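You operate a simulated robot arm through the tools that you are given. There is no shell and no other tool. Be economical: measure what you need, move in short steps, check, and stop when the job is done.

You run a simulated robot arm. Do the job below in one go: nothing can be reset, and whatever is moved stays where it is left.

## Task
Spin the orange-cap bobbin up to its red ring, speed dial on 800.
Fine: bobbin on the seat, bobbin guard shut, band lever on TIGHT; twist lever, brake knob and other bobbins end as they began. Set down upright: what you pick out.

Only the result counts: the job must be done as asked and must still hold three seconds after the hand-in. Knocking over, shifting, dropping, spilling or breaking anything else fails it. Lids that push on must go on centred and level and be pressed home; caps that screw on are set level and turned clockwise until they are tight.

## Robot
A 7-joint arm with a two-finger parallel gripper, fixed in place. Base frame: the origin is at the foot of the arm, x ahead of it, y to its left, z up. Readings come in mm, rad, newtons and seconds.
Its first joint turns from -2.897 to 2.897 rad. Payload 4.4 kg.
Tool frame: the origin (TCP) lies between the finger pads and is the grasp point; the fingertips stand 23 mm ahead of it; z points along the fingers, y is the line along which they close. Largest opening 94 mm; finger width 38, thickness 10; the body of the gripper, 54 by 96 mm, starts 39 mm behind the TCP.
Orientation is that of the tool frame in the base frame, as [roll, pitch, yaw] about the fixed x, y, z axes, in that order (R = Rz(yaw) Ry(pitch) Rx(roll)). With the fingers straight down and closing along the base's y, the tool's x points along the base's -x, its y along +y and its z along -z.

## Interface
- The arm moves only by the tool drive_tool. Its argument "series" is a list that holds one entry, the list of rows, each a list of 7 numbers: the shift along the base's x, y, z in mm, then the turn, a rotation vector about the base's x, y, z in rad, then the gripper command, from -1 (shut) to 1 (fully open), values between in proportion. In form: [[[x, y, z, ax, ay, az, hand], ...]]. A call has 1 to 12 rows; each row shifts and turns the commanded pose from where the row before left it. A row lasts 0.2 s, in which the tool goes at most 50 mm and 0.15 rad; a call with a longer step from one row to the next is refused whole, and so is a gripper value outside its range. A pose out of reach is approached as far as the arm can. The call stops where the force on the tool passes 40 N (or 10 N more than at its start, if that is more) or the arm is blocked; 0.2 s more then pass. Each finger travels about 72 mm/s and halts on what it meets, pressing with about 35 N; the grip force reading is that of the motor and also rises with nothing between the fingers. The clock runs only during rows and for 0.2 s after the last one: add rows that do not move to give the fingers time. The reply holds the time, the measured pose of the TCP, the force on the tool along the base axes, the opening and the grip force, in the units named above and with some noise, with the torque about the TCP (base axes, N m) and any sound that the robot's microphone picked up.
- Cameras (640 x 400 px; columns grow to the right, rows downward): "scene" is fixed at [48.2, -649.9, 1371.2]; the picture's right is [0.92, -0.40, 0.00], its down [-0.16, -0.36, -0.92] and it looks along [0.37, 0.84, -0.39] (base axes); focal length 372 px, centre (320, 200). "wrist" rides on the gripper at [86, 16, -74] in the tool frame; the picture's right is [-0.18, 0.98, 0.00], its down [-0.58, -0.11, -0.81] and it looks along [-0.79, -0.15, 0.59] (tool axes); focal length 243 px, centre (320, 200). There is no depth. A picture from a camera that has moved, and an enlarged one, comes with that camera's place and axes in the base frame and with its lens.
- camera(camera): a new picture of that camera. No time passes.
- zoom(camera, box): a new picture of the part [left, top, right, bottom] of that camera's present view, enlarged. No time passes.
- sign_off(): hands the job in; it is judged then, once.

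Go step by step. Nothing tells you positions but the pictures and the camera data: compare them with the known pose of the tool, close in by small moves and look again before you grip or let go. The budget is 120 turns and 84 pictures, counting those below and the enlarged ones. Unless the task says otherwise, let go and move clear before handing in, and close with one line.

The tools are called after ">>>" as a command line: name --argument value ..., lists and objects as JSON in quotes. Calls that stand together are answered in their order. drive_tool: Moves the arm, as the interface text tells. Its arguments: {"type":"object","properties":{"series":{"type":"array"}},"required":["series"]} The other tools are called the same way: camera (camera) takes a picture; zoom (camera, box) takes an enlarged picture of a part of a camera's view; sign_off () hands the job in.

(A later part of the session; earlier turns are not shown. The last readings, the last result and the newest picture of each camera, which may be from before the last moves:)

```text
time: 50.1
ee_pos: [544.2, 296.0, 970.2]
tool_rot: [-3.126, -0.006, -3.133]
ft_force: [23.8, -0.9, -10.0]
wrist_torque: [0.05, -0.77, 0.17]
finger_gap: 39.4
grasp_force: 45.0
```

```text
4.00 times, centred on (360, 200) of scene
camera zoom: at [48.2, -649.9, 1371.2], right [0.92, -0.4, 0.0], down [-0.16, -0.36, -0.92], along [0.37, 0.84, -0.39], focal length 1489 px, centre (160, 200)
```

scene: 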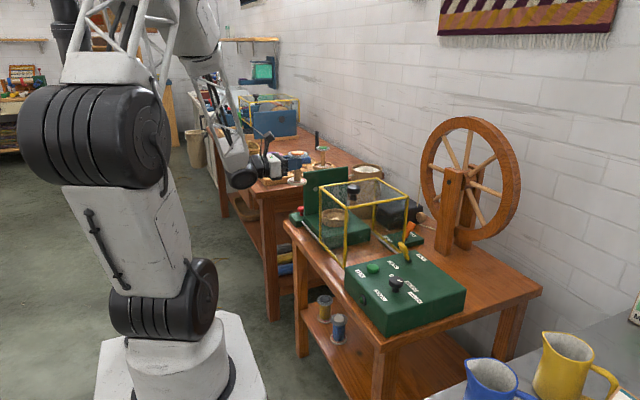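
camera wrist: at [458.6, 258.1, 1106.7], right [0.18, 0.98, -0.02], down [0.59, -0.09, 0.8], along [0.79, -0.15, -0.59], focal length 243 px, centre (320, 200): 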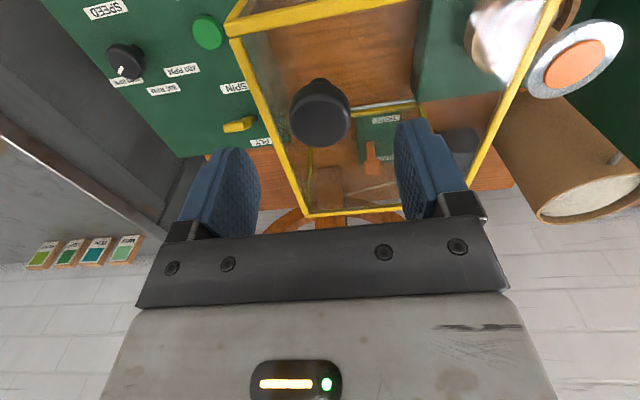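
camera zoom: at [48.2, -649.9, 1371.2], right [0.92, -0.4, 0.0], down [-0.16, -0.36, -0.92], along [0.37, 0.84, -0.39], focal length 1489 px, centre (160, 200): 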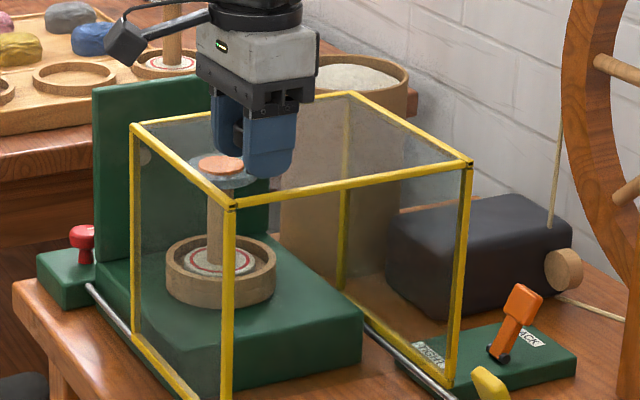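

>>> drive_tool --series '[[[1, 12, 0, 0, 0, 0, -0.6], [0.3, 15, 0, 0, 0, 0, -0.6], [0.3, 15, 0, 0, 0, 0, -0.6]]]'

```text
time: 50.9
ee_pos: [543.7, 338.7, 968.5]
tool_rot: [-3.128, -0.006, -3.134]
ft_force: [-29.6, -0.6, 25.6]
wrist_torque: [-0.02, -0.06, 0.05]
finger_gap: 39.3
grasp_force: 44.9
```

>>> drive_tool --series '[[[-0.8, 10, 0.6, 0, 0, 0, -0.6], [0, 15, 0, 0, 0, 0, -0.6], [0, 15, 0, 0, 0, 0, -0.6]]]'

```text
time: 51.7
ee_pos: [543.3, 377.9, 968.6]
tool_rot: [-3.125, -0.004, -3.133]
ft_force: [-11.9, -0.7, 15.2]
wrist_torque: [-0.17, -0.29, 0.2]
finger_gap: 39.6
grasp_force: 44.8
```

>>> drive_tool --series '[[[-0.3, 10, 0.4, 0, 0, 0, -0.6], [0, 10, 0, 0, 0, 0, -0.6], [0, 10, 0, 0, 0, 0, -0.6]]]'

>>> zoom --camera "scene" --box '[280, 150, 440, 250]'

```text
time: 52.5
ee_pos: [545.1, 408.4, 968.7]
tool_rot: [-3.126, -0.006, -3.136]
ft_force: [30.1, 0.4, -11.5]
wrist_torque: [-0.02, -0.18, -0.07]
finger_gap: 39.4
grasp_force: 44.7
```

```text
4.00 times, centred on (360, 200) of scene
camera zoom: at [48.2, -649.9, 1371.2], right [0.92, -0.4, 0.0], down [-0.16, -0.36, -0.92], along [0.37, 0.84, -0.39], focal length 1489 px, centre (160, 200)
```

zoom: 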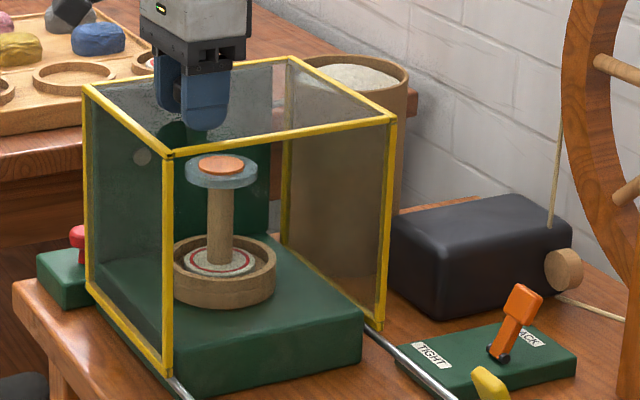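

Guard is almost closed; continue gently until it meets the stop.

>>> drive_tool --series '[[[1, 5, 0, 0, 0, 0, -0.6], [0, 6, 0, 0, 0, 0, -0.6], [0, 6, 0, 0, 0, 0, -0.6]]]'

```text
time: 52.9
ee_pos: [545.0, 409.7, 968.6]
tool_rot: [-3.124, -0.008, -3.137]
ft_force: [10.7, -13.3, 0.5]
wrist_torque: [-0.13, -0.03, -0.05]
finger_gap: 39.4
grasp_force: 44.7
stopped in row 1: the force on the tool passed its limit at 54 N (the readings are from after the stop); the commanded pose is now the measured one
```

The guard hit its stop at 409.7. Release and rise, then check.

>>> drive_tool --series '[[[0, 0, 0, 0, 0, 0, -0.2], [0, 0, 0, 0, 0, 0, 0.2], [0, 0, 0, 0, 0, 0, 0.6], [0, 0, 20, 0, 0, 0, 0.6], [0, 0, 30, 0, 0, 0, 0.6], [0, 0, 30, 0, 0, 0, 0.6]]]'

>>> zoom --camera "scene" --box '[280, 150, 440, 250]'

```text
time: 54.3
ee_pos: [541.7, 411.3, 1048.9]
tool_rot: [-3.125, -0.008, -3.138]
ft_force: [-0.7, -0.2, -0.1]
wrist_torque: [-0.03, 0.01, -0.01]
finger_gap: 75.4
grasp_force: 0.1
```

```text
4.00 times, centred on (360, 200) of scene
camera zoom: at [48.2, -649.9, 1371.2], right [0.92, -0.4, 0.0], down [-0.16, -0.36, -0.92], along [0.37, 0.84, -0.39], focal length 1489 px, centre (160, 200)
```

zoom: 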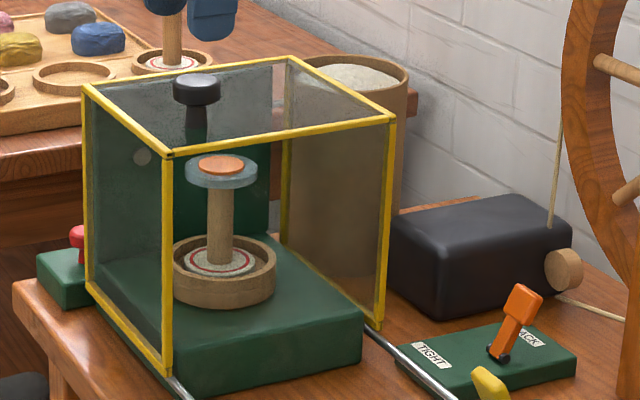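

Guard is shut. Next the band lever: move to a viewing spot in front of it.

>>> drive_tool --series '[[[10, -25, 0, 0, 0, 0, 0.2], [20, -25, 0, 0, 0, 0, 0.2], [30, -25, 0, 0, 0, 0, 0.2], [30, -25, -10, 0, 0, 0, 0.2], [30, -15, -30, 0, 0, 0, 0.2], [30, -3, -40, 0, 0, 0, 0.2], [0, 0, -20, 0, 0, 0, 0.2]]]'

>>> camera --camera "wrist"

```text
time: 55.9
ee_pos: [693.8, 290.5, 948.8]
tool_rot: [-3.125, -0.008, -3.135]
ft_force: [0.2, -0.8, -0.6]
wrist_torque: [0.03, -0.01, -0.02]
finger_gap: 56.5
grasp_force: 0.0
```

```text
42 pictures are left
camera wrist: at [609.4, 306.8, 1022.3], right [0.18, 0.98, -0.02], down [0.59, -0.09, 0.8], along [0.79, -0.15, -0.59], focal length 243 px, centre (320, 200)
```

wrist: 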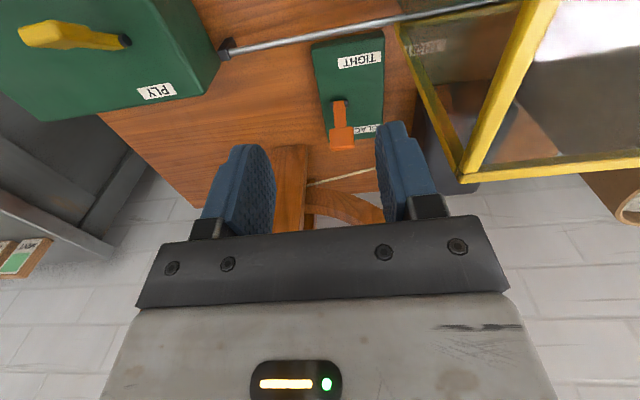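

Lever handle is at about (810,295,777), leaning to SLACK (+x). I'll go above it.

>>> drive_tool --series '[[[30, 1, 0, 0, 0, 0, 0.2], [30, 1, 0, 0, 0, 0, 0.2], [30, 1, -10, 0, 0, 0, 0.2], [26, 1, -25, 0, 0, 0, 0.2], [0, 0, -40, 0, 0, 0, 0.2], [0, 0, -35, 0, 0, 0, 0.2], [0, 0, 0, 0, 0, 0, 0.2]]]'

>>> camera --camera "wrist"

>>> zoom --camera "scene" --box '[360, 180, 480, 255]'

```text
time: 57.5
ee_pos: [810.5, 296.8, 836.9]
tool_rot: [-3.125, -0.007, -3.137]
ft_force: [0.1, 0.9, 0.0]
wrist_torque: [-0.01, -0.01, 0.02]
finger_gap: 56.2
grasp_force: 0.0
```

```text
41 pictures are left
camera wrist: at [725.5, 311.8, 910.4], right [0.18, 0.98, -0.02], down [0.59, -0.09, 0.8], along [0.79, -0.15, -0.59], focal length 243 px, centre (320, 200)
```

wrist: 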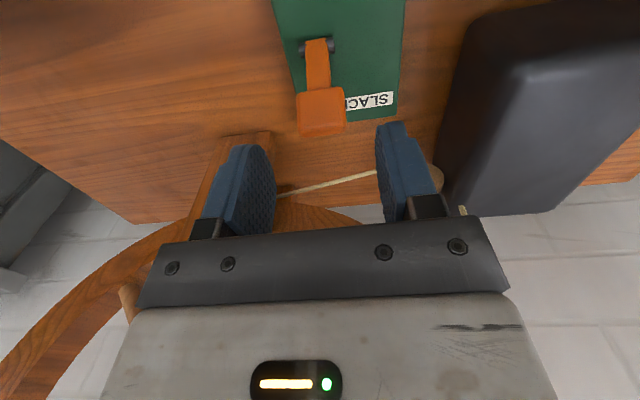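

```text
5.33 times, centred on (420, 218) of scene
camera zoom: at [48.2, -649.9, 1371.2], right [0.92, -0.4, 0.0], down [-0.16, -0.36, -0.92], along [0.37, 0.84, -0.39], focal length 1985 px, centre (-213, 107)
```

zoom: 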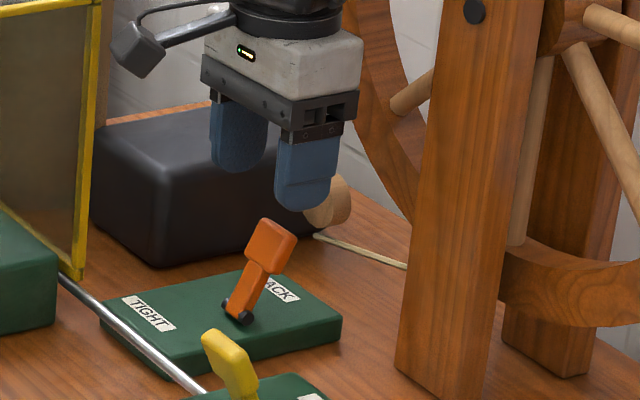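

Aligned. Descend and grip the handle.

>>> drive_tool --series '[[[0, -0.5, -20, 0, 0, 0, 0.2], [0, 0, -20, 0, 0, 0, 0.2], [0, 0, -12, 0, 0, 0, 0.2], [0, 0, -8, 0, 0, 0, 0.2], [0, 0, 0, 0, 0, 0, -0.4], [0, 0, 0, 0, 0, 0, -0.7], [0, 0, 0, 0, 0, 0, -0.7]]]'

>>> zoom --camera "scene" --box '[360, 180, 480, 255]'

```text
time: 59.1
ee_pos: [811.0, 296.7, 776.7]
tool_rot: [-3.125, -0.008, -3.135]
ft_force: [0.0, -22.0, -0.5]
wrist_torque: [0.86, -0.05, -0.71]
finger_gap: 31.8
grasp_force: 44.6
```

```text
5.33 times, centred on (420, 218) of scene
camera zoom: at [48.2, -649.9, 1371.2], right [0.92, -0.4, 0.0], down [-0.16, -0.36, -0.92], along [0.37, 0.84, -0.39], focal length 1985 px, centre (-213, 107)
```

zoom: 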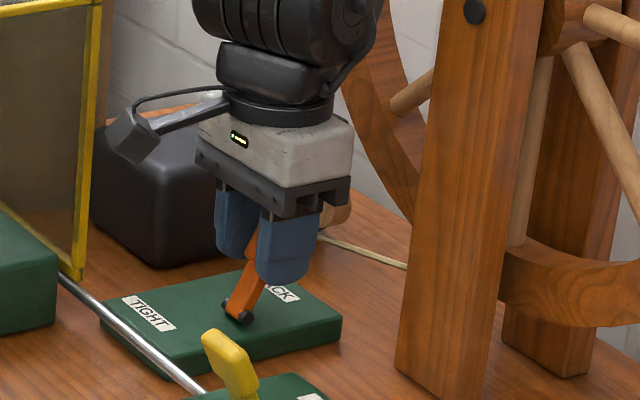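

Gripped; pull it toward −x (TIGHT), following the arc.

>>> drive_tool --series '[[[-5, -1.2, 1, 0, 0, 0, -0.7], [-7, 0, 1, 0, 0, 0, -0.7], [-7, 0, 0, 0, 0, 0, -0.7], [-7, 0, -1, 0, 0, 0, -0.7], [-6, 0, -1, 0, 0, 0, -0.7]]]'

>>> zoom --camera "scene" --box '[360, 180, 480, 255]'

```text
time: 60.3
ee_pos: [779.7, 296.3, 781.4]
tool_rot: [-3.124, -0.005, -3.135]
ft_force: [21.8, -19.2, 18.1]
wrist_torque: [0.74, -1.53, -0.43]
finger_gap: 32.0
grasp_force: 45.0
```

```text
5.33 times, centred on (420, 218) of scene
camera zoom: at [48.2, -649.9, 1371.2], right [0.92, -0.4, 0.0], down [-0.16, -0.36, -0.92], along [0.37, 0.84, -0.39], focal length 1985 px, centre (-213, 107)
```

zoom: 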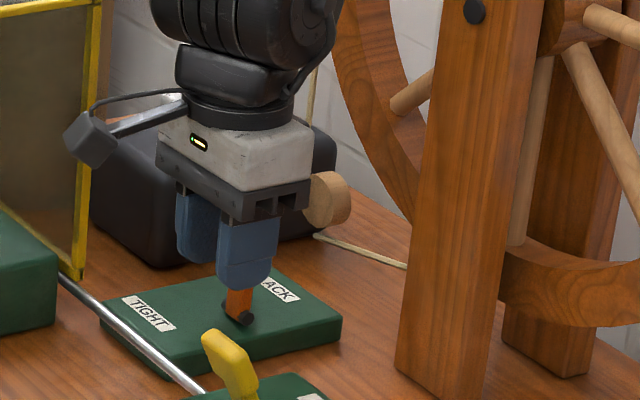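

>>> drive_tool --series '[[[-5, 0, -1, 0, 0, 0, -0.7], [-5, 0, -1.5, 0, 0, 0, -0.7], [-5, 0, -2, 0, 0, 0, -0.7]]]'

>>> zoom --camera "scene" --box '[360, 180, 480, 255]'

```text
time: 60.9
ee_pos: [771.7, 294.7, 776.9]
tool_rot: [-3.123, -0.006, -3.138]
ft_force: [-1.9, -6.6, 5.2]
wrist_torque: [0.95, -0.03, -0.11]
finger_gap: 31.9
grasp_force: 44.5
stopped in row 2: the force on the tool passed its limit at 64 N (the readings are from after the stop); the commanded pose is now the measured one
```

```text
5.33 times, centred on (420, 218) of scene
camera zoom: at [48.2, -649.9, 1371.2], right [0.92, -0.4, 0.0], down [-0.16, -0.36, -0.92], along [0.37, 0.84, -0.39], focal length 1985 px, centre (-213, 107)
```

zoom: 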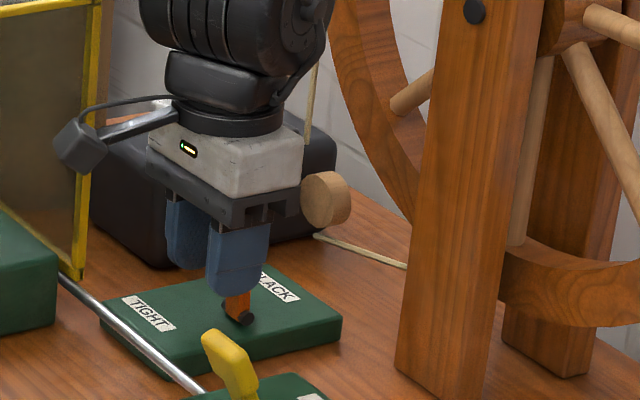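

The lever reached its end stop. Release, rise and check.

>>> drive_tool --series '[[[0, 0, 0, 0, 0, 0, -0.3], [0, 0, 0, 0, 0, 0, 0.2], [0, 0, 0, 0, 0, 0, 0.2], [0, 0, 30, 0, 0, 0, 0.2], [0, 0, 40, 0, 0, 0, 0.2], [0, 0, 40, 0, 0, 0, 0.2]]]'

>>> zoom --camera "scene" --box '[340, 180, 480, 280]'

```text
time: 62.3
ee_pos: [771.4, 293.5, 888.3]
tool_rot: [-3.125, -0.007, -3.138]
ft_force: [-0.7, 0.2, 0.1]
wrist_torque: [0.01, -0.05, -0.01]
finger_gap: 56.3
grasp_force: 0.1
```

```text
4.00 times, centred on (410, 230) of scene
camera zoom: at [48.2, -649.9, 1371.2], right [0.92, -0.4, 0.0], down [-0.16, -0.36, -0.92], along [0.37, 0.84, -0.39], focal length 1489 px, centre (-40, 80)
```

zoom: 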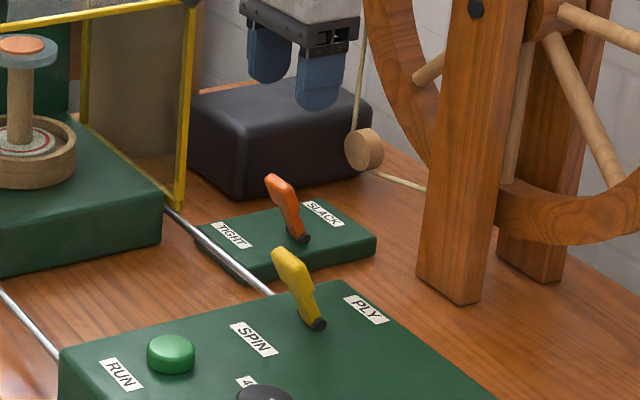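

Band lever is on TIGHT. Now go to view the speed dial.

>>> drive_tool --series '[[[-30, -30, 30, 0, 0, 0, 0.2], [-30, -30, 30, 0, 0, 0, 0.2], [-30, -30, 30, 0, 0, 0, 0.2], [-30, -35, 0, 0, 0, 0, 0.2], [-35, -35, 0, 0, 0, 0, 0.2], [-35, -35, 0, 0, 0, 0, 0.2], [-35, -35, 0, 0, 0, 0, 0.2], [-35, -35, 0, 0, 0, 0, 0.2], [-20, -30, 0, 0, 0, 0, 0.2]]]'

>>> camera --camera "wrist"

```text
refused: row 1 steps farther than a row can; nothing moved
```

```text
35 pictures are left
camera wrist: at [687.4, 309.6, 961.7], right [0.18, 0.98, -0.02], down [0.59, -0.09, 0.8], along [0.79, -0.15, -0.59], focal length 243 px, centre (320, 200)
```

wrist: 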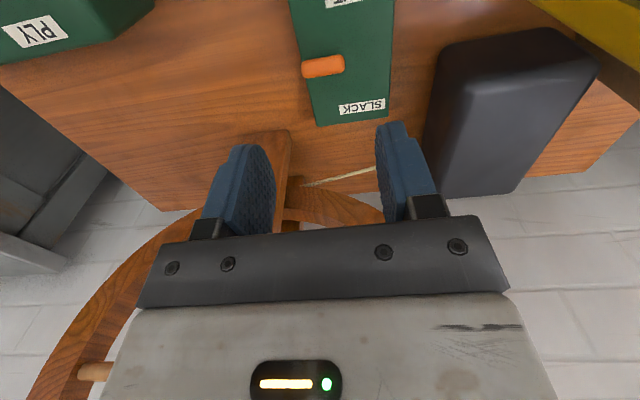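

>>> drive_tool --series '[[[-28, -27, 28, 0, 0, 0, 0.2], [-28, -27, 28, 0, 0, 0, 0.2], [-28, -27, 28, 0, 0, 0, 0.2], [-30, -35, 0, 0, 0, 0, 0.2], [-30, -35, 0, 0, 0, 0, 0.2], [-35, -35, 0, 0, 0, 0, 0.2], [-35, -35, 0, 0, 0, 0, 0.2], [-35, -35, 0, 0, 0, 0, 0.2], [-30, -35, 0, 0, 0, 0, 0.2]]]'

>>> camera --camera "wrist"

```text
time: 64.3
ee_pos: [494.4, 4.5, 971.4]
tool_rot: [-3.124, -0.006, -3.134]
ft_force: [0.5, 0.2, 0.0]
wrist_torque: [0.02, -0.02, -0.01]
finger_gap: 56.5
grasp_force: 0.1
```

```text
34 pictures are left
camera wrist: at [409.0, 19.5, 1046.0], right [0.18, 0.98, -0.02], down [0.59, -0.09, 0.8], along [0.79, -0.15, -0.59], focal length 243 px, centre (320, 200)
```

wrist: 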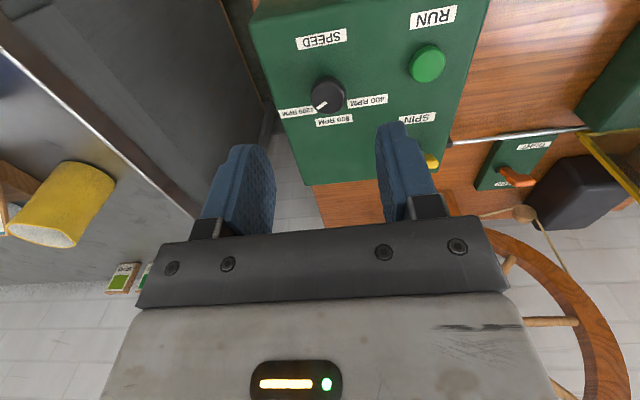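

>>> zoom --camera "wrist" --box '[260, 40, 420, 140]'

>>> zoom --camera "scene" --box '[340, 230, 460, 305]'

```text
4.00 times, centred on (340, 90) of wrist
camera zoom: at [409.0, 19.5, 1046.0], right [0.18, 0.98, -0.02], down [0.59, -0.09, 0.8], along [0.79, -0.15, -0.59], focal length 970 px, centre (240, 640)
```

zoom: 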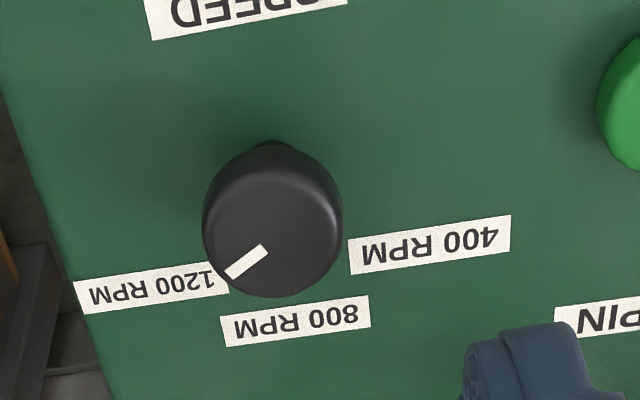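

```text
5.33 times, centred on (400, 268) of scene
camera zoom: at [48.2, -649.9, 1371.2], right [0.92, -0.4, 0.0], down [-0.16, -0.36, -0.92], along [0.37, 0.84, -0.39], focal length 1985 px, centre (-107, -160)
```

zoom: 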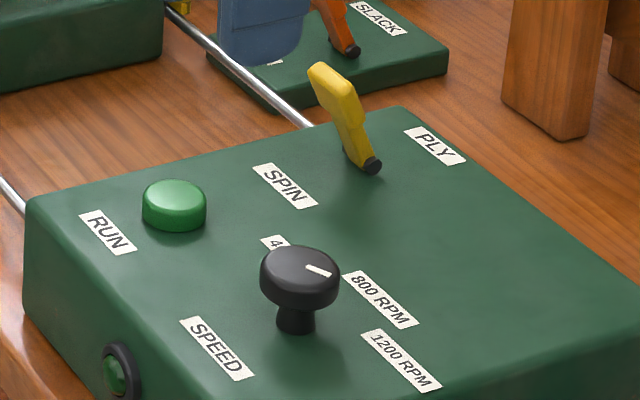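

Dial knob is at (543.5,1,811), its mark at about −45° (1200); 800 is straight +x. I'll approach from above.

>>> drive_tool --series '[[[16, -1, -20, 0, 0, 0, 0.6], [16, -1, -30, 0, 0, 0, 0.6], [16, -1, -30, 0, 0, 0, 0.6], [1, -1, -30, 0, 0, 0, 0.6], [0, 0, -10, 0, 0, 0, 0.6], [0, 0, 0, 0, 0, 0, 0.6]]]'

>>> camera --camera "wrist"

```text
time: 65.7
ee_pos: [542.2, -0.1, 850.5]
tool_rot: [-3.124, -0.004, -3.136]
ft_force: [0.4, 0.8, 0.5]
wrist_torque: [0.03, 0.02, 0.0]
finger_gap: 75.2
grasp_force: 0.0
```

```text
31 pictures are left
camera wrist: at [457.3, 15.0, 924.4], right [0.18, 0.98, -0.02], down [0.59, -0.09, 0.8], along [0.79, -0.15, -0.59], focal length 243 px, centre (320, 200)
```

wrist: 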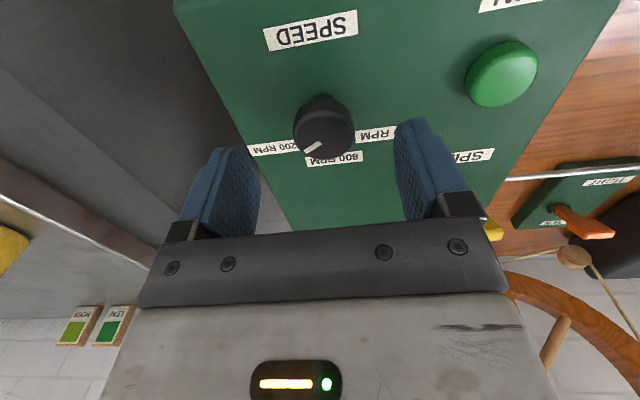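

>>> drive_tool --series '[[[1, 0.5, -15, 0, 0, 0, 0.6], [0, 0, -15, 0, 0, 0, 0.6], [0, 0, -12, 0, 0, 0, 0.6], [0, 0, 0, 0, 0, 0, 0], [0, 0, 0, 0, 0, 0, -0.5], [0, 0, 0, 0, 0, 0, -0.5]]]'

>>> drive_tool --series '[[[0, 0, 0, 0, 0, 0.14, -0.5], [0, 0, 0, 0, 0, 0.14, -0.5], [0, 0, 0, 0, 0, 0.14, -0.5], [0, 0, 0, 0, 0, 0.14, -0.5], [0, 0, 0, 0, 0, 0.14, -0.5], [0, 0, 0, 0, 0, 0.1, -0.5]]]'

>>> zoom --camera "wrist" --box '[220, 40, 460, 190]'

```text
time: 67.1
ee_pos: [542.3, 0.8, 808.9]
tool_rot: [-3.124, -0.005, -3.136]
ft_force: [1.3, -14.8, -0.2]
wrist_torque: [-0.2, -0.22, -0.06]
finger_gap: 37.2
grasp_force: 45.4
```

```text
time: 67.5
ee_pos: [541.2, -1.0, 810.1]
tool_rot: [-3.123, -0.006, -3.018]
ft_force: [1.0, -17.0, -2.9]
wrist_torque: [-0.3, 0.06, -0.13]
finger_gap: 37.3
grasp_force: 45.1
stopped in row 2: the force on the tool passed its limit at 48 N (the readings are from after the stop); the commanded pose is now the measured one
```

```text
2.67 times, centred on (340, 115) of wrist
camera zoom: at [456.4, 4.3, 883.0], right [0.06, 1.0, -0.02], down [0.59, -0.02, 0.8], along [0.8, -0.06, -0.59], focal length 647 px, centre (267, 427)
```

zoom: 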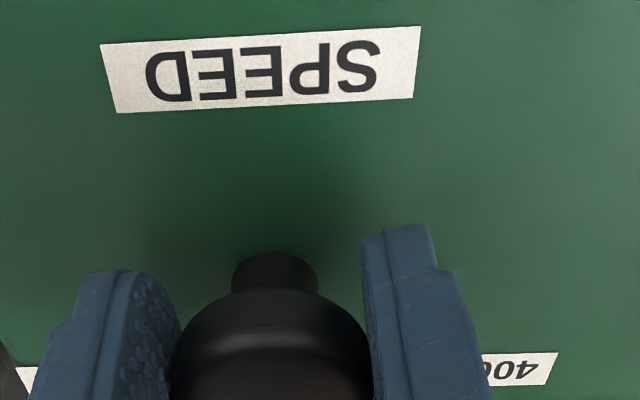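

The rotation met a force limit, likely from off-centre gripping. I'll null the side force and turn in smaller steps.

>>> drive_tool --series '[[[0.5, -1, 0, 0, 0, 0, -0.5], [0, 0, 0, 0, 0, 0.05, -0.5], [0, 0, 0, 0, 0, 0.05, -0.5]]]'

```text
time: 68.3
ee_pos: [542.9, -2.7, 808.7]
tool_rot: [-3.124, -0.008, -2.917]
ft_force: [-27.8, 12.4, 14.0]
wrist_torque: [0.2, 0.66, 0.14]
finger_gap: 37.3
grasp_force: 45.1
```

>>> drive_tool --series '[[[-0.9, 0.5, 0.3, 0, 0, 0.05, -0.5], [0, 0, 0, 0, 0, 0.06, -0.5], [0, 0, 0, 0, 0, 0.06, -0.5]]]'

```text
time: 69.0
ee_pos: [541.9, -1.5, 809.1]
tool_rot: [-3.123, -0.005, -2.787]
ft_force: [4.8, -14.1, -6.3]
wrist_torque: [-0.19, 0.08, -0.11]
finger_gap: 37.5
grasp_force: 45.1
stopped in row 3: the force on the tool passed its limit at 51 N (the readings are from after the stop); the commanded pose is now the measured one
```

>>> drive_tool --series '[[[0, -0.5, 0, 0, 0, 0.05, -0.5], [0, 0, 0, 0, 0, 0.05, -0.5], [0, 0, 0, 0, 0, 0.05, -0.5]]]'

>>> zoom --camera "scene" --box '[360, 240, 440, 290]'

```text
time: 69.8
ee_pos: [544.0, -2.2, 809.4]
tool_rot: [-3.124, -0.005, -2.643]
ft_force: [3.8, -11.5, -4.6]
wrist_torque: [-0.17, 0.05, -0.07]
finger_gap: 37.2
grasp_force: 45.1
stopped in row 3: the force on the tool passed its limit at 42 N (the readings are from after the stop); the commanded pose is now the measured one
```

```text
8.00 times, centred on (400, 265) of scene
camera zoom: at [48.2, -649.9, 1371.2], right [0.92, -0.4, 0.0], down [-0.16, -0.36, -0.92], along [0.37, 0.84, -0.39], focal length 2978 px, centre (-320, -320)
```

zoom: 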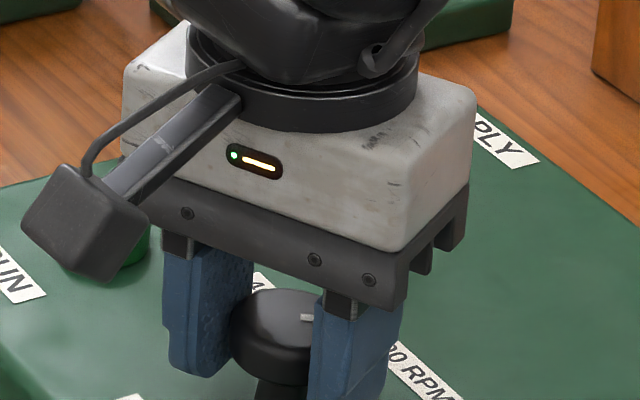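

>>> drive_tool --series '[[[0, -0.4, 0, 0, 0, 0.05, -0.5], [0, 0, 0, 0, 0, 0.05, -0.5], [0, 0, 0, 0, 0, 0.04, -0.5]]]'

>>> drive_tool --series '[[[0, 0, 0, 0, 0, 0.05, -0.5], [0, 0, 0, 0, 0, 0.05, -0.5], [0, 0, 0, 0, 0, 0.04, -0.5]]]'

```text
time: 70.5
ee_pos: [543.8, -3.6, 809.4]
tool_rot: [-3.123, -0.004, -2.541]
ft_force: [8.6, -5.5, -10.1]
wrist_torque: [-0.15, 0.09, -0.08]
finger_gap: 37.2
grasp_force: 44.8
stopped in row 3: the force on the tool passed its limit at 44 N (the readings are from after the stop); the commanded pose is now the measured one
```

```text
time: 71.2
ee_pos: [543.0, -4.3, 808.2]
tool_rot: [-3.124, -0.003, -2.427]
ft_force: [3.8, -8.1, -4.5]
wrist_torque: [-0.21, -0.05, -0.06]
finger_gap: 37.3
grasp_force: 45.6
stopped in row 3: the force on the tool passed its limit at 44 N (the readings are from after the stop); the commanded pose is now the measured one
```

Turned about 0.71 rad by the tool. Release, rise and read the dial.

>>> drive_tool --series '[[[0, 0, 0, 0, 0, 0, 0], [0, 0, 0, 0, 0, 0, 0.6], [0, 0, 0, 0, 0, 0, 0.6], [0, 0, 25, 0, 0, 0, 0.6], [0, 0, 25, 0, 0, 0, 0.6], [0, 0, 0, 0, 0, 0, 0.6]]]'

>>> zoom --camera "wrist" --box '[220, 60, 460, 210]'

```text
time: 72.6
ee_pos: [544.1, -5.0, 858.0]
tool_rot: [-3.123, -0.003, -2.427]
ft_force: [-1.2, 0.5, -0.9]
wrist_torque: [-0.01, 0.04, 0.0]
finger_gap: 74.9
grasp_force: 0.1
```

```text
2.67 times, centred on (340, 135) of wrist
camera zoom: at [468.5, -48.9, 932.9], right [-0.5, 0.86, -0.02], down [0.5, 0.31, 0.81], along [0.7, 0.4, -0.59], focal length 647 px, centre (267, 373)
```

zoom: 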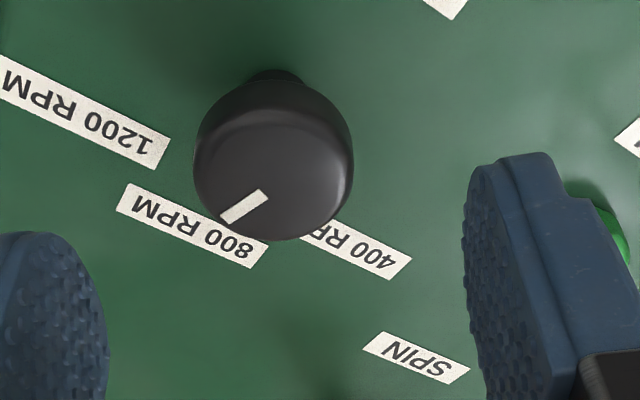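

>>> zoom --camera "scene" --box '[360, 250, 440, 300]'

```text
8.00 times, centred on (400, 275) of scene
camera zoom: at [48.2, -649.9, 1371.2], right [0.92, -0.4, 0.0], down [-0.16, -0.36, -0.92], along [0.37, 0.84, -0.39], focal length 2978 px, centre (-320, -400)
```

zoom: 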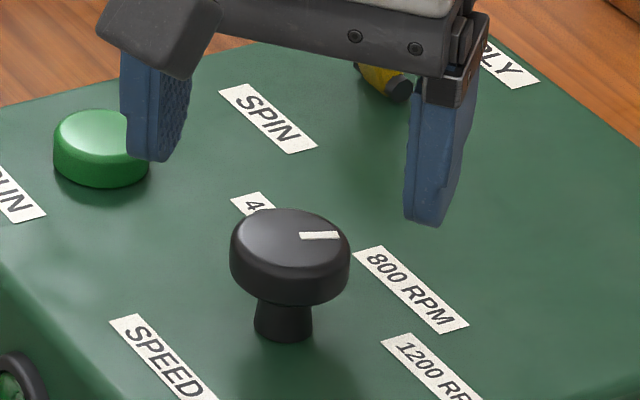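

Both views put the mark at about −20°. I need about 0.33 rad more; re-centre and grip again.

>>> drive_tool --series '[[[-1, 3.3, 0, 0, 0, 0, 0.6], [0, 0, -25, 0, 0, 0, 0.6], [0, 0, -24, 0, 0, 0, 0.6], [0, 0, 0, 0, 0, 0, 0], [0, 0, 0, 0, 0, 0, -0.4], [0, 0, 0, 0, 0, 0, -0.4]]]'

>>> drive_tool --series '[[[0, 0, 0, 0, 0, 0.04, -0.4], [0, 0, 0, 0, 0, 0.04, -0.4], [0, 0, 0, 0, 0, 0.04, -0.4]]]'

```text
time: 74.0
ee_pos: [543.1, -1.4, 811.7]
tool_rot: [-3.122, -0.003, -2.428]
ft_force: [17.5, -26.1, -10.6]
wrist_torque: [-0.03, -0.23, -0.18]
finger_gap: 42.2
grasp_force: 14.9
```

```text
time: 74.8
ee_pos: [544.2, -2.5, 810.4]
tool_rot: [-3.121, -0.001, -2.307]
ft_force: [23.0, -25.3, 15.5]
wrist_torque: [-0.39, -0.68, -0.2]
finger_gap: 43.4
grasp_force: 17.0
```

>>> drive_tool --series '[[[1, -1.2, 0, 0, 0, 0, -0.5], [0.7, -0.8, 0, 0, 0, 0, -0.5], [0, 0, 0, 0, 0, 0, -0.5]]]'

```text
time: 75.6
ee_pos: [543.7, -2.6, 809.5]
tool_rot: [-3.123, -0.005, -2.31]
ft_force: [27.1, -28.3, -18.8]
wrist_torque: [-0.17, 0.03, -0.25]
finger_gap: 40.6
grasp_force: 19.1
```

>>> drive_tool --series '[[[1, -1.1, 0, 0, 0, 0, -0.5], [0.5, -0.5, 0, 0, 0, 0, -0.5], [0, 0, 0, 0, 0, 0, -0.5]]]'

```text
time: 76.4
ee_pos: [545.7, -4.1, 809.4]
tool_rot: [-3.122, -0.005, -2.308]
ft_force: [18.2, 3.1, -18.2]
wrist_torque: [0.07, -0.19, -0.07]
finger_gap: 37.3
grasp_force: 45.1
```

>>> drive_tool --series '[[[0.4, 0, 0, 0, 0, 0.05, -0.5], [0, 0, 0, 0, 0, 0.05, -0.5], [0, 0, 0, 0, 0, 0.05, -0.5], [0, 0, 0, 0, 0, 0.05, -0.5]]]'

>>> zoom --camera "scene" --box '[360, 250, 440, 300]'

```text
time: 77.5
ee_pos: [547.1, -5.6, 810.1]
tool_rot: [-3.121, -0.006, -2.109]
ft_force: [2.3, -7.2, -3.3]
wrist_torque: [-0.52, -0.21, -0.01]
finger_gap: 37.2
grasp_force: 44.5
stopped in row 4: the force on the tool passed its limit at 41 N (the readings are from after the stop); the commanded pose is now the measured one
```

```text
8.00 times, centred on (400, 275) of scene
camera zoom: at [48.2, -649.9, 1371.2], right [0.92, -0.4, 0.0], down [-0.16, -0.36, -0.92], along [0.37, 0.84, -0.39], focal length 2978 px, centre (-320, -400)
```

zoom: 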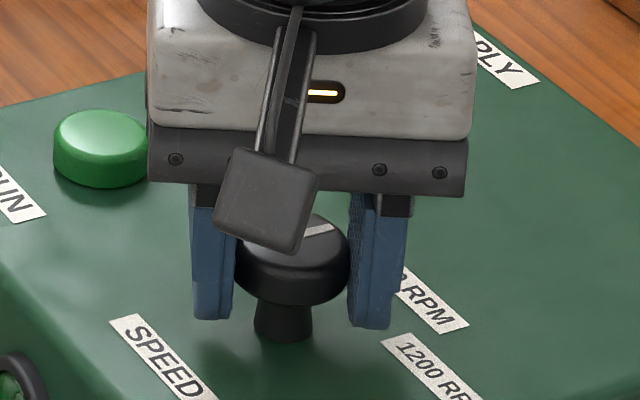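

The mark now appears to point at +x (800). Release and check.

>>> drive_tool --series '[[[0, 0, 0, 0, 0, 0, 0], [0, 0, 0, 0, 0, 0, 0.6], [0, 0, 0, 0, 0, 0, 0.6], [0, 0, 30, 0, 0, 0, 0.6], [0, 0, 40, 0, 0, 0, 0.6], [0, 0, 0, 0, 0, 0, 0.6]]]'

>>> zoom --camera "scene" --box '[360, 250, 440, 300]'

>>> zoom --camera "wrist" --box '[220, 60, 460, 210]'

```text
time: 78.9
ee_pos: [544.5, -3.8, 880.2]
tool_rot: [-3.12, -0.003, -2.11]
ft_force: [0.4, 0.0, -0.6]
wrist_torque: [-0.03, 0.02, 0.0]
finger_gap: 75.2
grasp_force: 0.1
```

```text
8.00 times, centred on (400, 275) of scene
camera zoom: at [48.2, -649.9, 1371.2], right [0.92, -0.4, 0.0], down [-0.16, -0.36, -0.92], along [0.37, 0.84, -0.39], focal length 2978 px, centre (-320, -400)
```

zoom: 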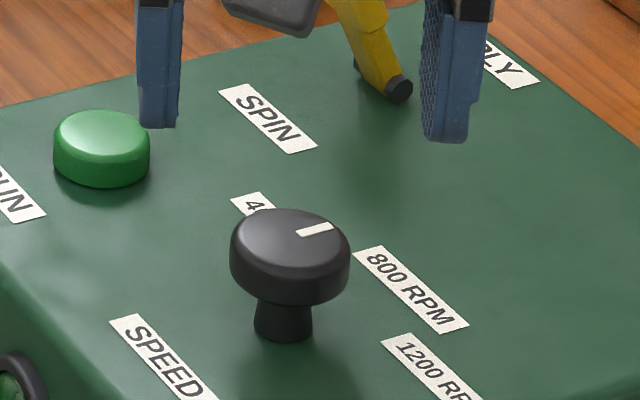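

```text
2.67 times, centred on (340, 135) of wrist
camera zoom: at [486.1, -71.3, 954.2], right [-0.75, 0.66, -0.02], down [0.38, 0.45, 0.81], along [0.54, 0.6, -0.59], focal length 647 px, centre (267, 373)
```

zoom: 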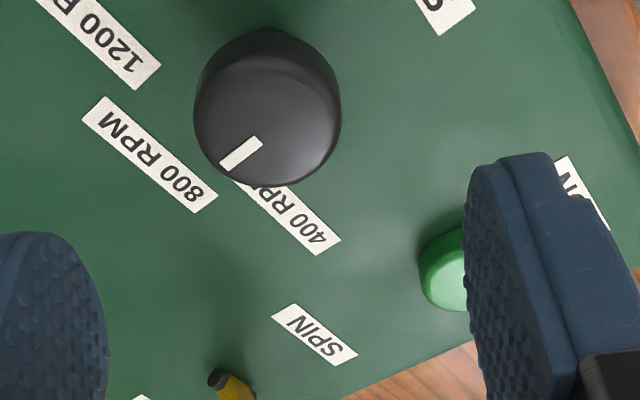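

Dial mark reads 800. Next RUN: button is about (533,97,797). Move above it with closed fingers.

>>> drive_tool --series '[[[-3, 25, 0, 0, 0, -0.14, 0], [-3, 25, 0, 0, 0, -0.14, -0.5], [-3, 25, 0, 0, 0, -0.14, -1], [-2.5, 26, 0, 0, 0, -0.14, -1], [0, 0, 0, 0, 0, -0.14, -1], [0, 0, 0, 0, 0, -0.14, -1], [0, 0, 0, 0, 0, -0.14, -1]]]'

>>> zoom --camera "scene" --box '[340, 230, 420, 280]'

>>> camera --camera "wrist"

```text
time: 80.5
ee_pos: [535.4, 95.1, 879.6]
tool_rot: [-3.122, -0.002, -3.093]
ft_force: [-0.7, -0.4, 0.4]
wrist_torque: [0.0, 0.0, 0.04]
finger_gap: 0.1
grasp_force: 35.0
```

```text
8.00 times, centred on (380, 255) of scene
camera zoom: at [48.2, -649.9, 1371.2], right [0.92, -0.4, 0.0], down [-0.16, -0.36, -0.92], along [0.37, 0.84, -0.39], focal length 2978 px, centre (-160, -240)
```

zoom: 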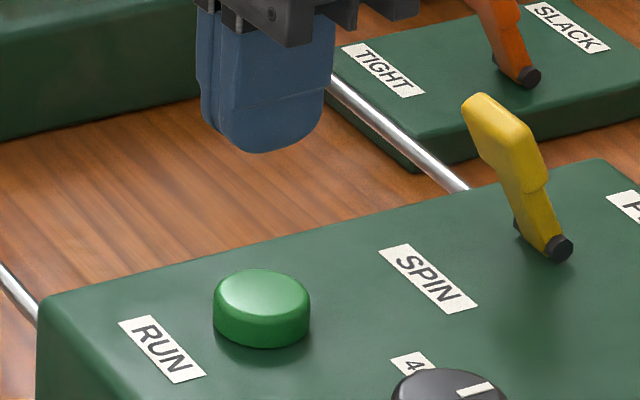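

```text
22 pictures are left
camera wrist: at [448.6, 108.1, 953.6], right [0.13, 0.99, -0.02], down [0.59, -0.06, 0.81], along [0.8, -0.12, -0.59], focal length 243 px, centre (320, 200)
```

wrist: 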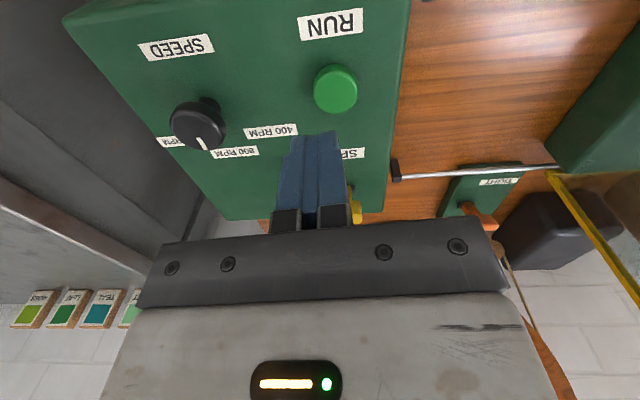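

>>> drive_tool --series '[[[1.5, 5, -20, 0, 0, 0, -1], [0, 0, -20, 0, 0, 0, -1], [0, 0, -12, 0, 0, 0, -1], [0, 0, -4, 0, 0, 0, -1], [0, 0, -3, 0, 0, 0, -1], [0, 0, -3, 0, 0, 0, -1]]]'

>>> zoom --camera "scene" --box '[310, 170, 430, 285]'

```text
time: 81.9
ee_pos: [537.0, 100.9, 817.1]
tool_rot: [-3.122, -0.003, -3.088]
ft_force: [0.3, 0.0, -0.2]
wrist_torque: [0.0, 0.0, 0.0]
finger_gap: 0.1
grasp_force: 34.8
```

```text
3.48 times, centred on (370, 228) of scene
camera zoom: at [48.2, -649.9, 1371.2], right [0.92, -0.4, 0.0], down [-0.16, -0.36, -0.92], along [0.37, 0.84, -0.39], focal length 1295 px, centre (146, 104)
```

zoom: 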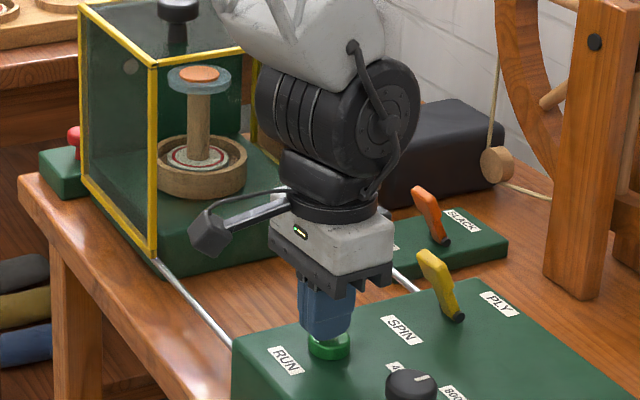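

Fingertips just above the button, bobbin clearly visible. Press briefly and lift.

>>> drive_tool --series '[[[0, 0, -4, 0, 0, 0, -1], [0, 0, -4, 0, 0, 0, -1]]]'

>>> zoom --camera "scene" --box '[310, 170, 430, 285]'

```text
time: 82.5
ee_pos: [536.2, 100.0, 809.6]
tool_rot: [-3.124, -0.005, -3.09]
ft_force: [0.5, -0.4, 0.7]
wrist_torque: [0.01, -0.01, 0.01]
finger_gap: 0.1
grasp_force: 35.0
```

```text
3.48 times, centred on (370, 228) of scene
camera zoom: at [48.2, -649.9, 1371.2], right [0.92, -0.4, 0.0], down [-0.16, -0.36, -0.92], along [0.37, 0.84, -0.39], focal length 1295 px, centre (146, 104)
```

zoom: 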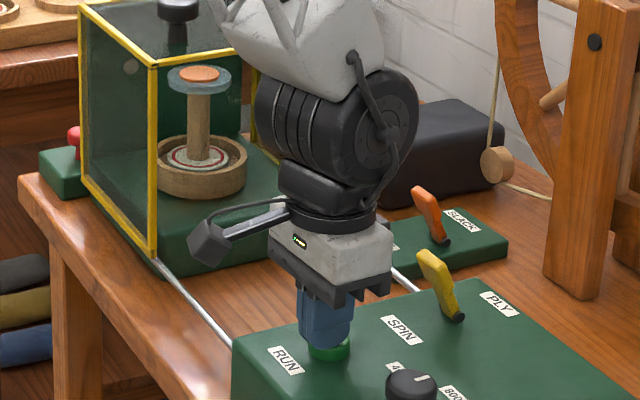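

Not touching yet; continue down in small steps.

>>> drive_tool --series '[[[0, 0, -3, 0, 0, 0, -1], [0, 0, -3, 0, 0, 0, -1]]]'

```text
time: 83.1
ee_pos: [535.7, 100.5, 804.6]
tool_rot: [-3.123, -0.004, -3.09]
ft_force: [-1.4, -2.9, 6.7]
wrist_torque: [0.0, -0.05, -0.05]
finger_gap: 0.0
grasp_force: 35.8
heard: click
```

>>> zoom --camera "scene" --box '[310, 170, 430, 285]'

```text
3.48 times, centred on (370, 228) of scene
camera zoom: at [48.2, -649.9, 1371.2], right [0.92, -0.4, 0.0], down [-0.16, -0.36, -0.92], along [0.37, 0.84, -0.39], focal length 1295 px, centre (146, 104)
```

zoom: 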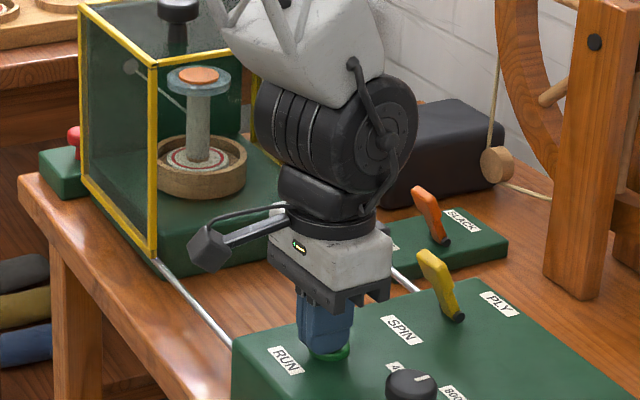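

It is winding: a thread runs to the bobbin. Hold still briefly and measure growth.

>>> drive_tool --series '[[[0, 0, 0, 0, 0, 0, -1], [0, 0, 0, 0, 0, 0, -1], [0, 0, 0, 0, 0, 0, -1]]]'

>>> zoom --camera "scene" --box '[320, 180, 370, 230]'

```text
time: 83.9
ee_pos: [535.3, 100.6, 804.1]
tool_rot: [-3.122, -0.004, -3.091]
ft_force: [1.1, -0.5, 7.9]
wrist_torque: [0.0, -0.09, -0.04]
finger_gap: 0.0
grasp_force: 35.4
```

```text
8.00 times, centred on (345, 205) of scene
camera zoom: at [48.2, -649.9, 1371.2], right [0.92, -0.4, 0.0], down [-0.16, -0.36, -0.92], along [0.37, 0.84, -0.39], focal length 2978 px, centre (120, 160)
```

zoom: 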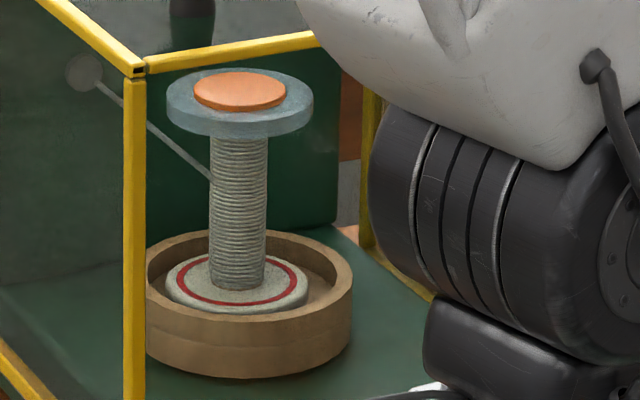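

Slow growth. I'll lift off the button to learn whether it keeps running.

>>> drive_tool --series '[[[0, 0, 6, 0, 0, 0, -1], [0, 0, 6, 0, 0, 0, -1], [0, 0, 0, 0, 0, 0, -1], [0, 0, 0, 0, 0, 0, -1], [0, 0, 0, 0, 0, 0, -1], [0, 0, 0, 0, 0, 0, -1], [0, 0, 0, 0, 0, 0, -1]]]'

>>> zoom --camera "scene" --box '[320, 180, 370, 230]'

```text
time: 85.5
ee_pos: [535.8, 101.6, 816.3]
tool_rot: [-3.124, -0.003, -3.09]
ft_force: [-0.5, -0.2, 0.1]
wrist_torque: [-0.01, -0.02, -0.01]
finger_gap: 0.0
grasp_force: 34.7
```

```text
8.00 times, centred on (345, 205) of scene
camera zoom: at [48.2, -649.9, 1371.2], right [0.92, -0.4, 0.0], down [-0.16, -0.36, -0.92], along [0.37, 0.84, -0.39], focal length 2978 px, centre (120, 160)
```

zoom: 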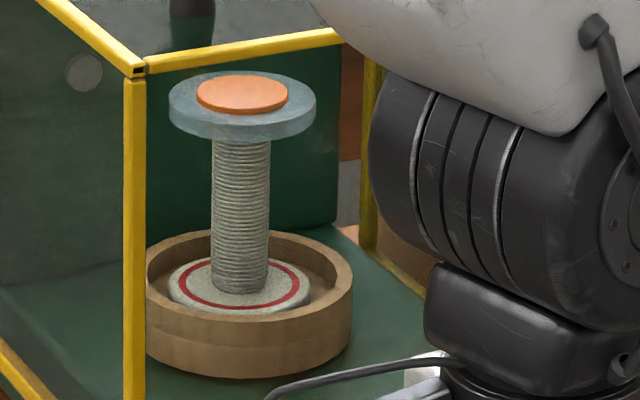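

It stops when released: hold-to-run. Since time only passes in calls, I'll hold in increments and check.

>>> drive_tool --series '[[[0, 0, -6, 0, 0, 0, -1], [0, 0, -6, 0, 0, 0, -1], [0, 0, 0, 0, 0, 0, -1], [0, 0, 0, 0, 0, 0, -1], [0, 0, 0, 0, 0, 0, -1], [0, 0, 0, 0, 0, 0, -1], [0, 0, 0, 0, 0, 0, -1], [0, 0, 0, 0, 0, 0, -1], [0, 0, 0, 0, 0, 0, -1], [0, 0, 0, 0, 0, 0, -1], [0, 0, 0, 0, 0, 0, -1], [0, 0, 0, 0, 0, 0, -1]]]'

>>> zoom --camera "scene" --box '[320, 180, 370, 230]'

```text
time: 88.1
ee_pos: [537.5, 101.5, 803.8]
tool_rot: [-3.122, -0.004, -3.091]
ft_force: [-0.5, -0.1, 8.5]
wrist_torque: [-0.01, -0.07, 0.04]
finger_gap: 0.0
grasp_force: 34.8
heard: click
```

```text
8.00 times, centred on (345, 205) of scene
camera zoom: at [48.2, -649.9, 1371.2], right [0.92, -0.4, 0.0], down [-0.16, -0.36, -0.92], along [0.37, 0.84, -0.39], focal length 2978 px, centre (120, 160)
```

zoom: 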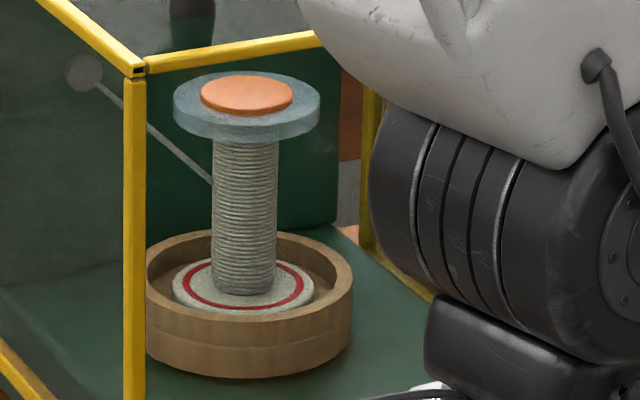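

Growth is about 3 px/s (66 px now, ring about 115–124 px). Keep holding.

>>> drive_tool --series '[[[0, 0, 0, 0, 0, 0, -1], [0, 0, 0, 0, 0, 0, -1], [0, 0, 0, 0, 0, 0, -1], [0, 0, 0, 0, 0, 0, -1], [0, 0, 0, 0, 0, 0, -1], [0, 0, 0, 0, 0, 0, -1], [0, 0, 0, 0, 0, 0, -1], [0, 0, 0, 0, 0, 0, -1], [0, 0, 0, 0, 0, 0, -1], [0, 0, 0, 0, 0, 0, -1], [0, 0, 0, 0, 0, 0, -1], [0, 0, 0, 0, 0, 0, -1]]]'

>>> drive_tool --series '[[[0, 0, 0, 0, 0, 0, -1], [0, 0, 0, 0, 0, 0, -1], [0, 0, 0, 0, 0, 0, -1], [0, 0, 0, 0, 0, 0, -1], [0, 0, 0, 0, 0, 0, -1], [0, 0, 0, 0, 0, 0, -1], [0, 0, 0, 0, 0, 0, -1], [0, 0, 0, 0, 0, 0, -1], [0, 0, 0, 0, 0, 0, -1], [0, 0, 0, 0, 0, 0, -1], [0, 0, 0, 0, 0, 0, -1], [0, 0, 0, 0, 0, 0, -1]]]'

>>> zoom --camera "scene" --box '[320, 180, 370, 230]'

```text
time: 90.7
ee_pos: [537.3, 101.8, 803.0]
tool_rot: [-3.122, -0.003, -3.089]
ft_force: [0.5, 0.5, 8.0]
wrist_torque: [0.05, -0.1, 0.0]
finger_gap: 0.0
grasp_force: 35.2
```

```text
time: 93.3
ee_pos: [537.2, 102.2, 803.1]
tool_rot: [-3.123, -0.003, -3.089]
ft_force: [-0.5, 0.1, 8.7]
wrist_torque: [0.02, -0.08, 0.01]
finger_gap: 0.0
grasp_force: 35.3
```

```text
8.00 times, centred on (345, 205) of scene
camera zoom: at [48.2, -649.9, 1371.2], right [0.92, -0.4, 0.0], down [-0.16, -0.36, -0.92], along [0.37, 0.84, -0.39], focal length 2978 px, centre (120, 160)
```

zoom: 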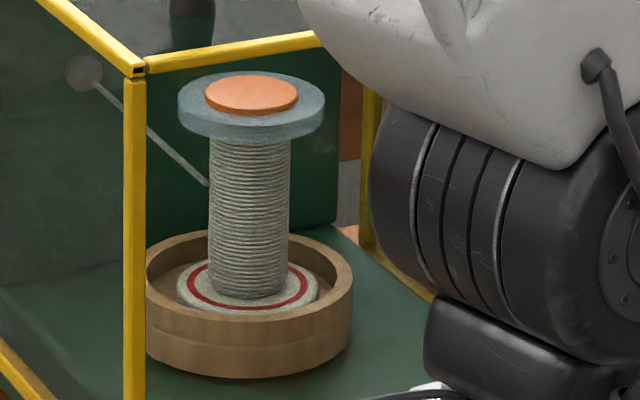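

Linear growth, 82 px. Three more holds, then check.

>>> drive_tool --series '[[[0, 0, 0, 0, 0, 0, -1], [0, 0, 0, 0, 0, 0, -1], [0, 0, 0, 0, 0, 0, -1], [0, 0, 0, 0, 0, 0, -1], [0, 0, 0, 0, 0, 0, -1], [0, 0, 0, 0, 0, 0, -1], [0, 0, 0, 0, 0, 0, -1], [0, 0, 0, 0, 0, 0, -1], [0, 0, 0, 0, 0, 0, -1], [0, 0, 0, 0, 0, 0, -1], [0, 0, 0, 0, 0, 0, -1], [0, 0, 0, 0, 0, 0, -1]]]'

>>> drive_tool --series '[[[0, 0, 0, 0, 0, 0, -1], [0, 0, 0, 0, 0, 0, -1], [0, 0, 0, 0, 0, 0, -1], [0, 0, 0, 0, 0, 0, -1], [0, 0, 0, 0, 0, 0, -1], [0, 0, 0, 0, 0, 0, -1], [0, 0, 0, 0, 0, 0, -1], [0, 0, 0, 0, 0, 0, -1], [0, 0, 0, 0, 0, 0, -1], [0, 0, 0, 0, 0, 0, -1], [0, 0, 0, 0, 0, 0, -1], [0, 0, 0, 0, 0, 0, -1]]]'

>>> zoom --camera "scene" --box '[325, 185, 365, 225]'

```text
time: 95.9
ee_pos: [537.3, 100.9, 803.8]
tool_rot: [-3.123, -0.004, -3.091]
ft_force: [0.1, 0.4, 7.9]
wrist_torque: [0.02, -0.08, -0.02]
finger_gap: 0.0
grasp_force: 35.2
```

```text
time: 98.5
ee_pos: [536.9, 101.3, 803.9]
tool_rot: [-3.122, -0.003, -3.089]
ft_force: [0.5, 0.0, 9.5]
wrist_torque: [0.04, -0.09, -0.01]
finger_gap: 0.1
grasp_force: 35.0
```

```text
10.00 times, centred on (345, 205) of scene
camera zoom: at [48.2, -649.9, 1371.2], right [0.92, -0.4, 0.0], down [-0.16, -0.36, -0.92], along [0.37, 0.84, -0.39], focal length 3722 px, centre (70, 150)
```

zoom: 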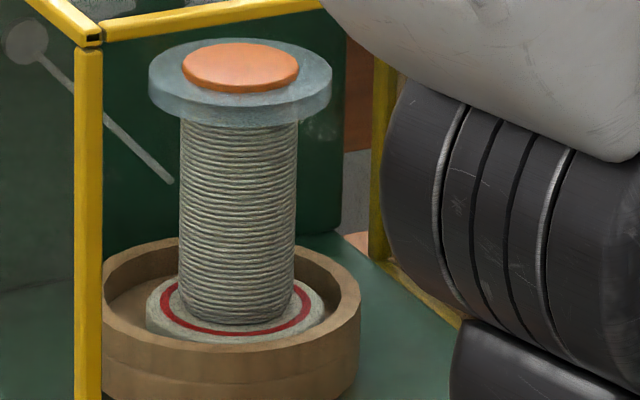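

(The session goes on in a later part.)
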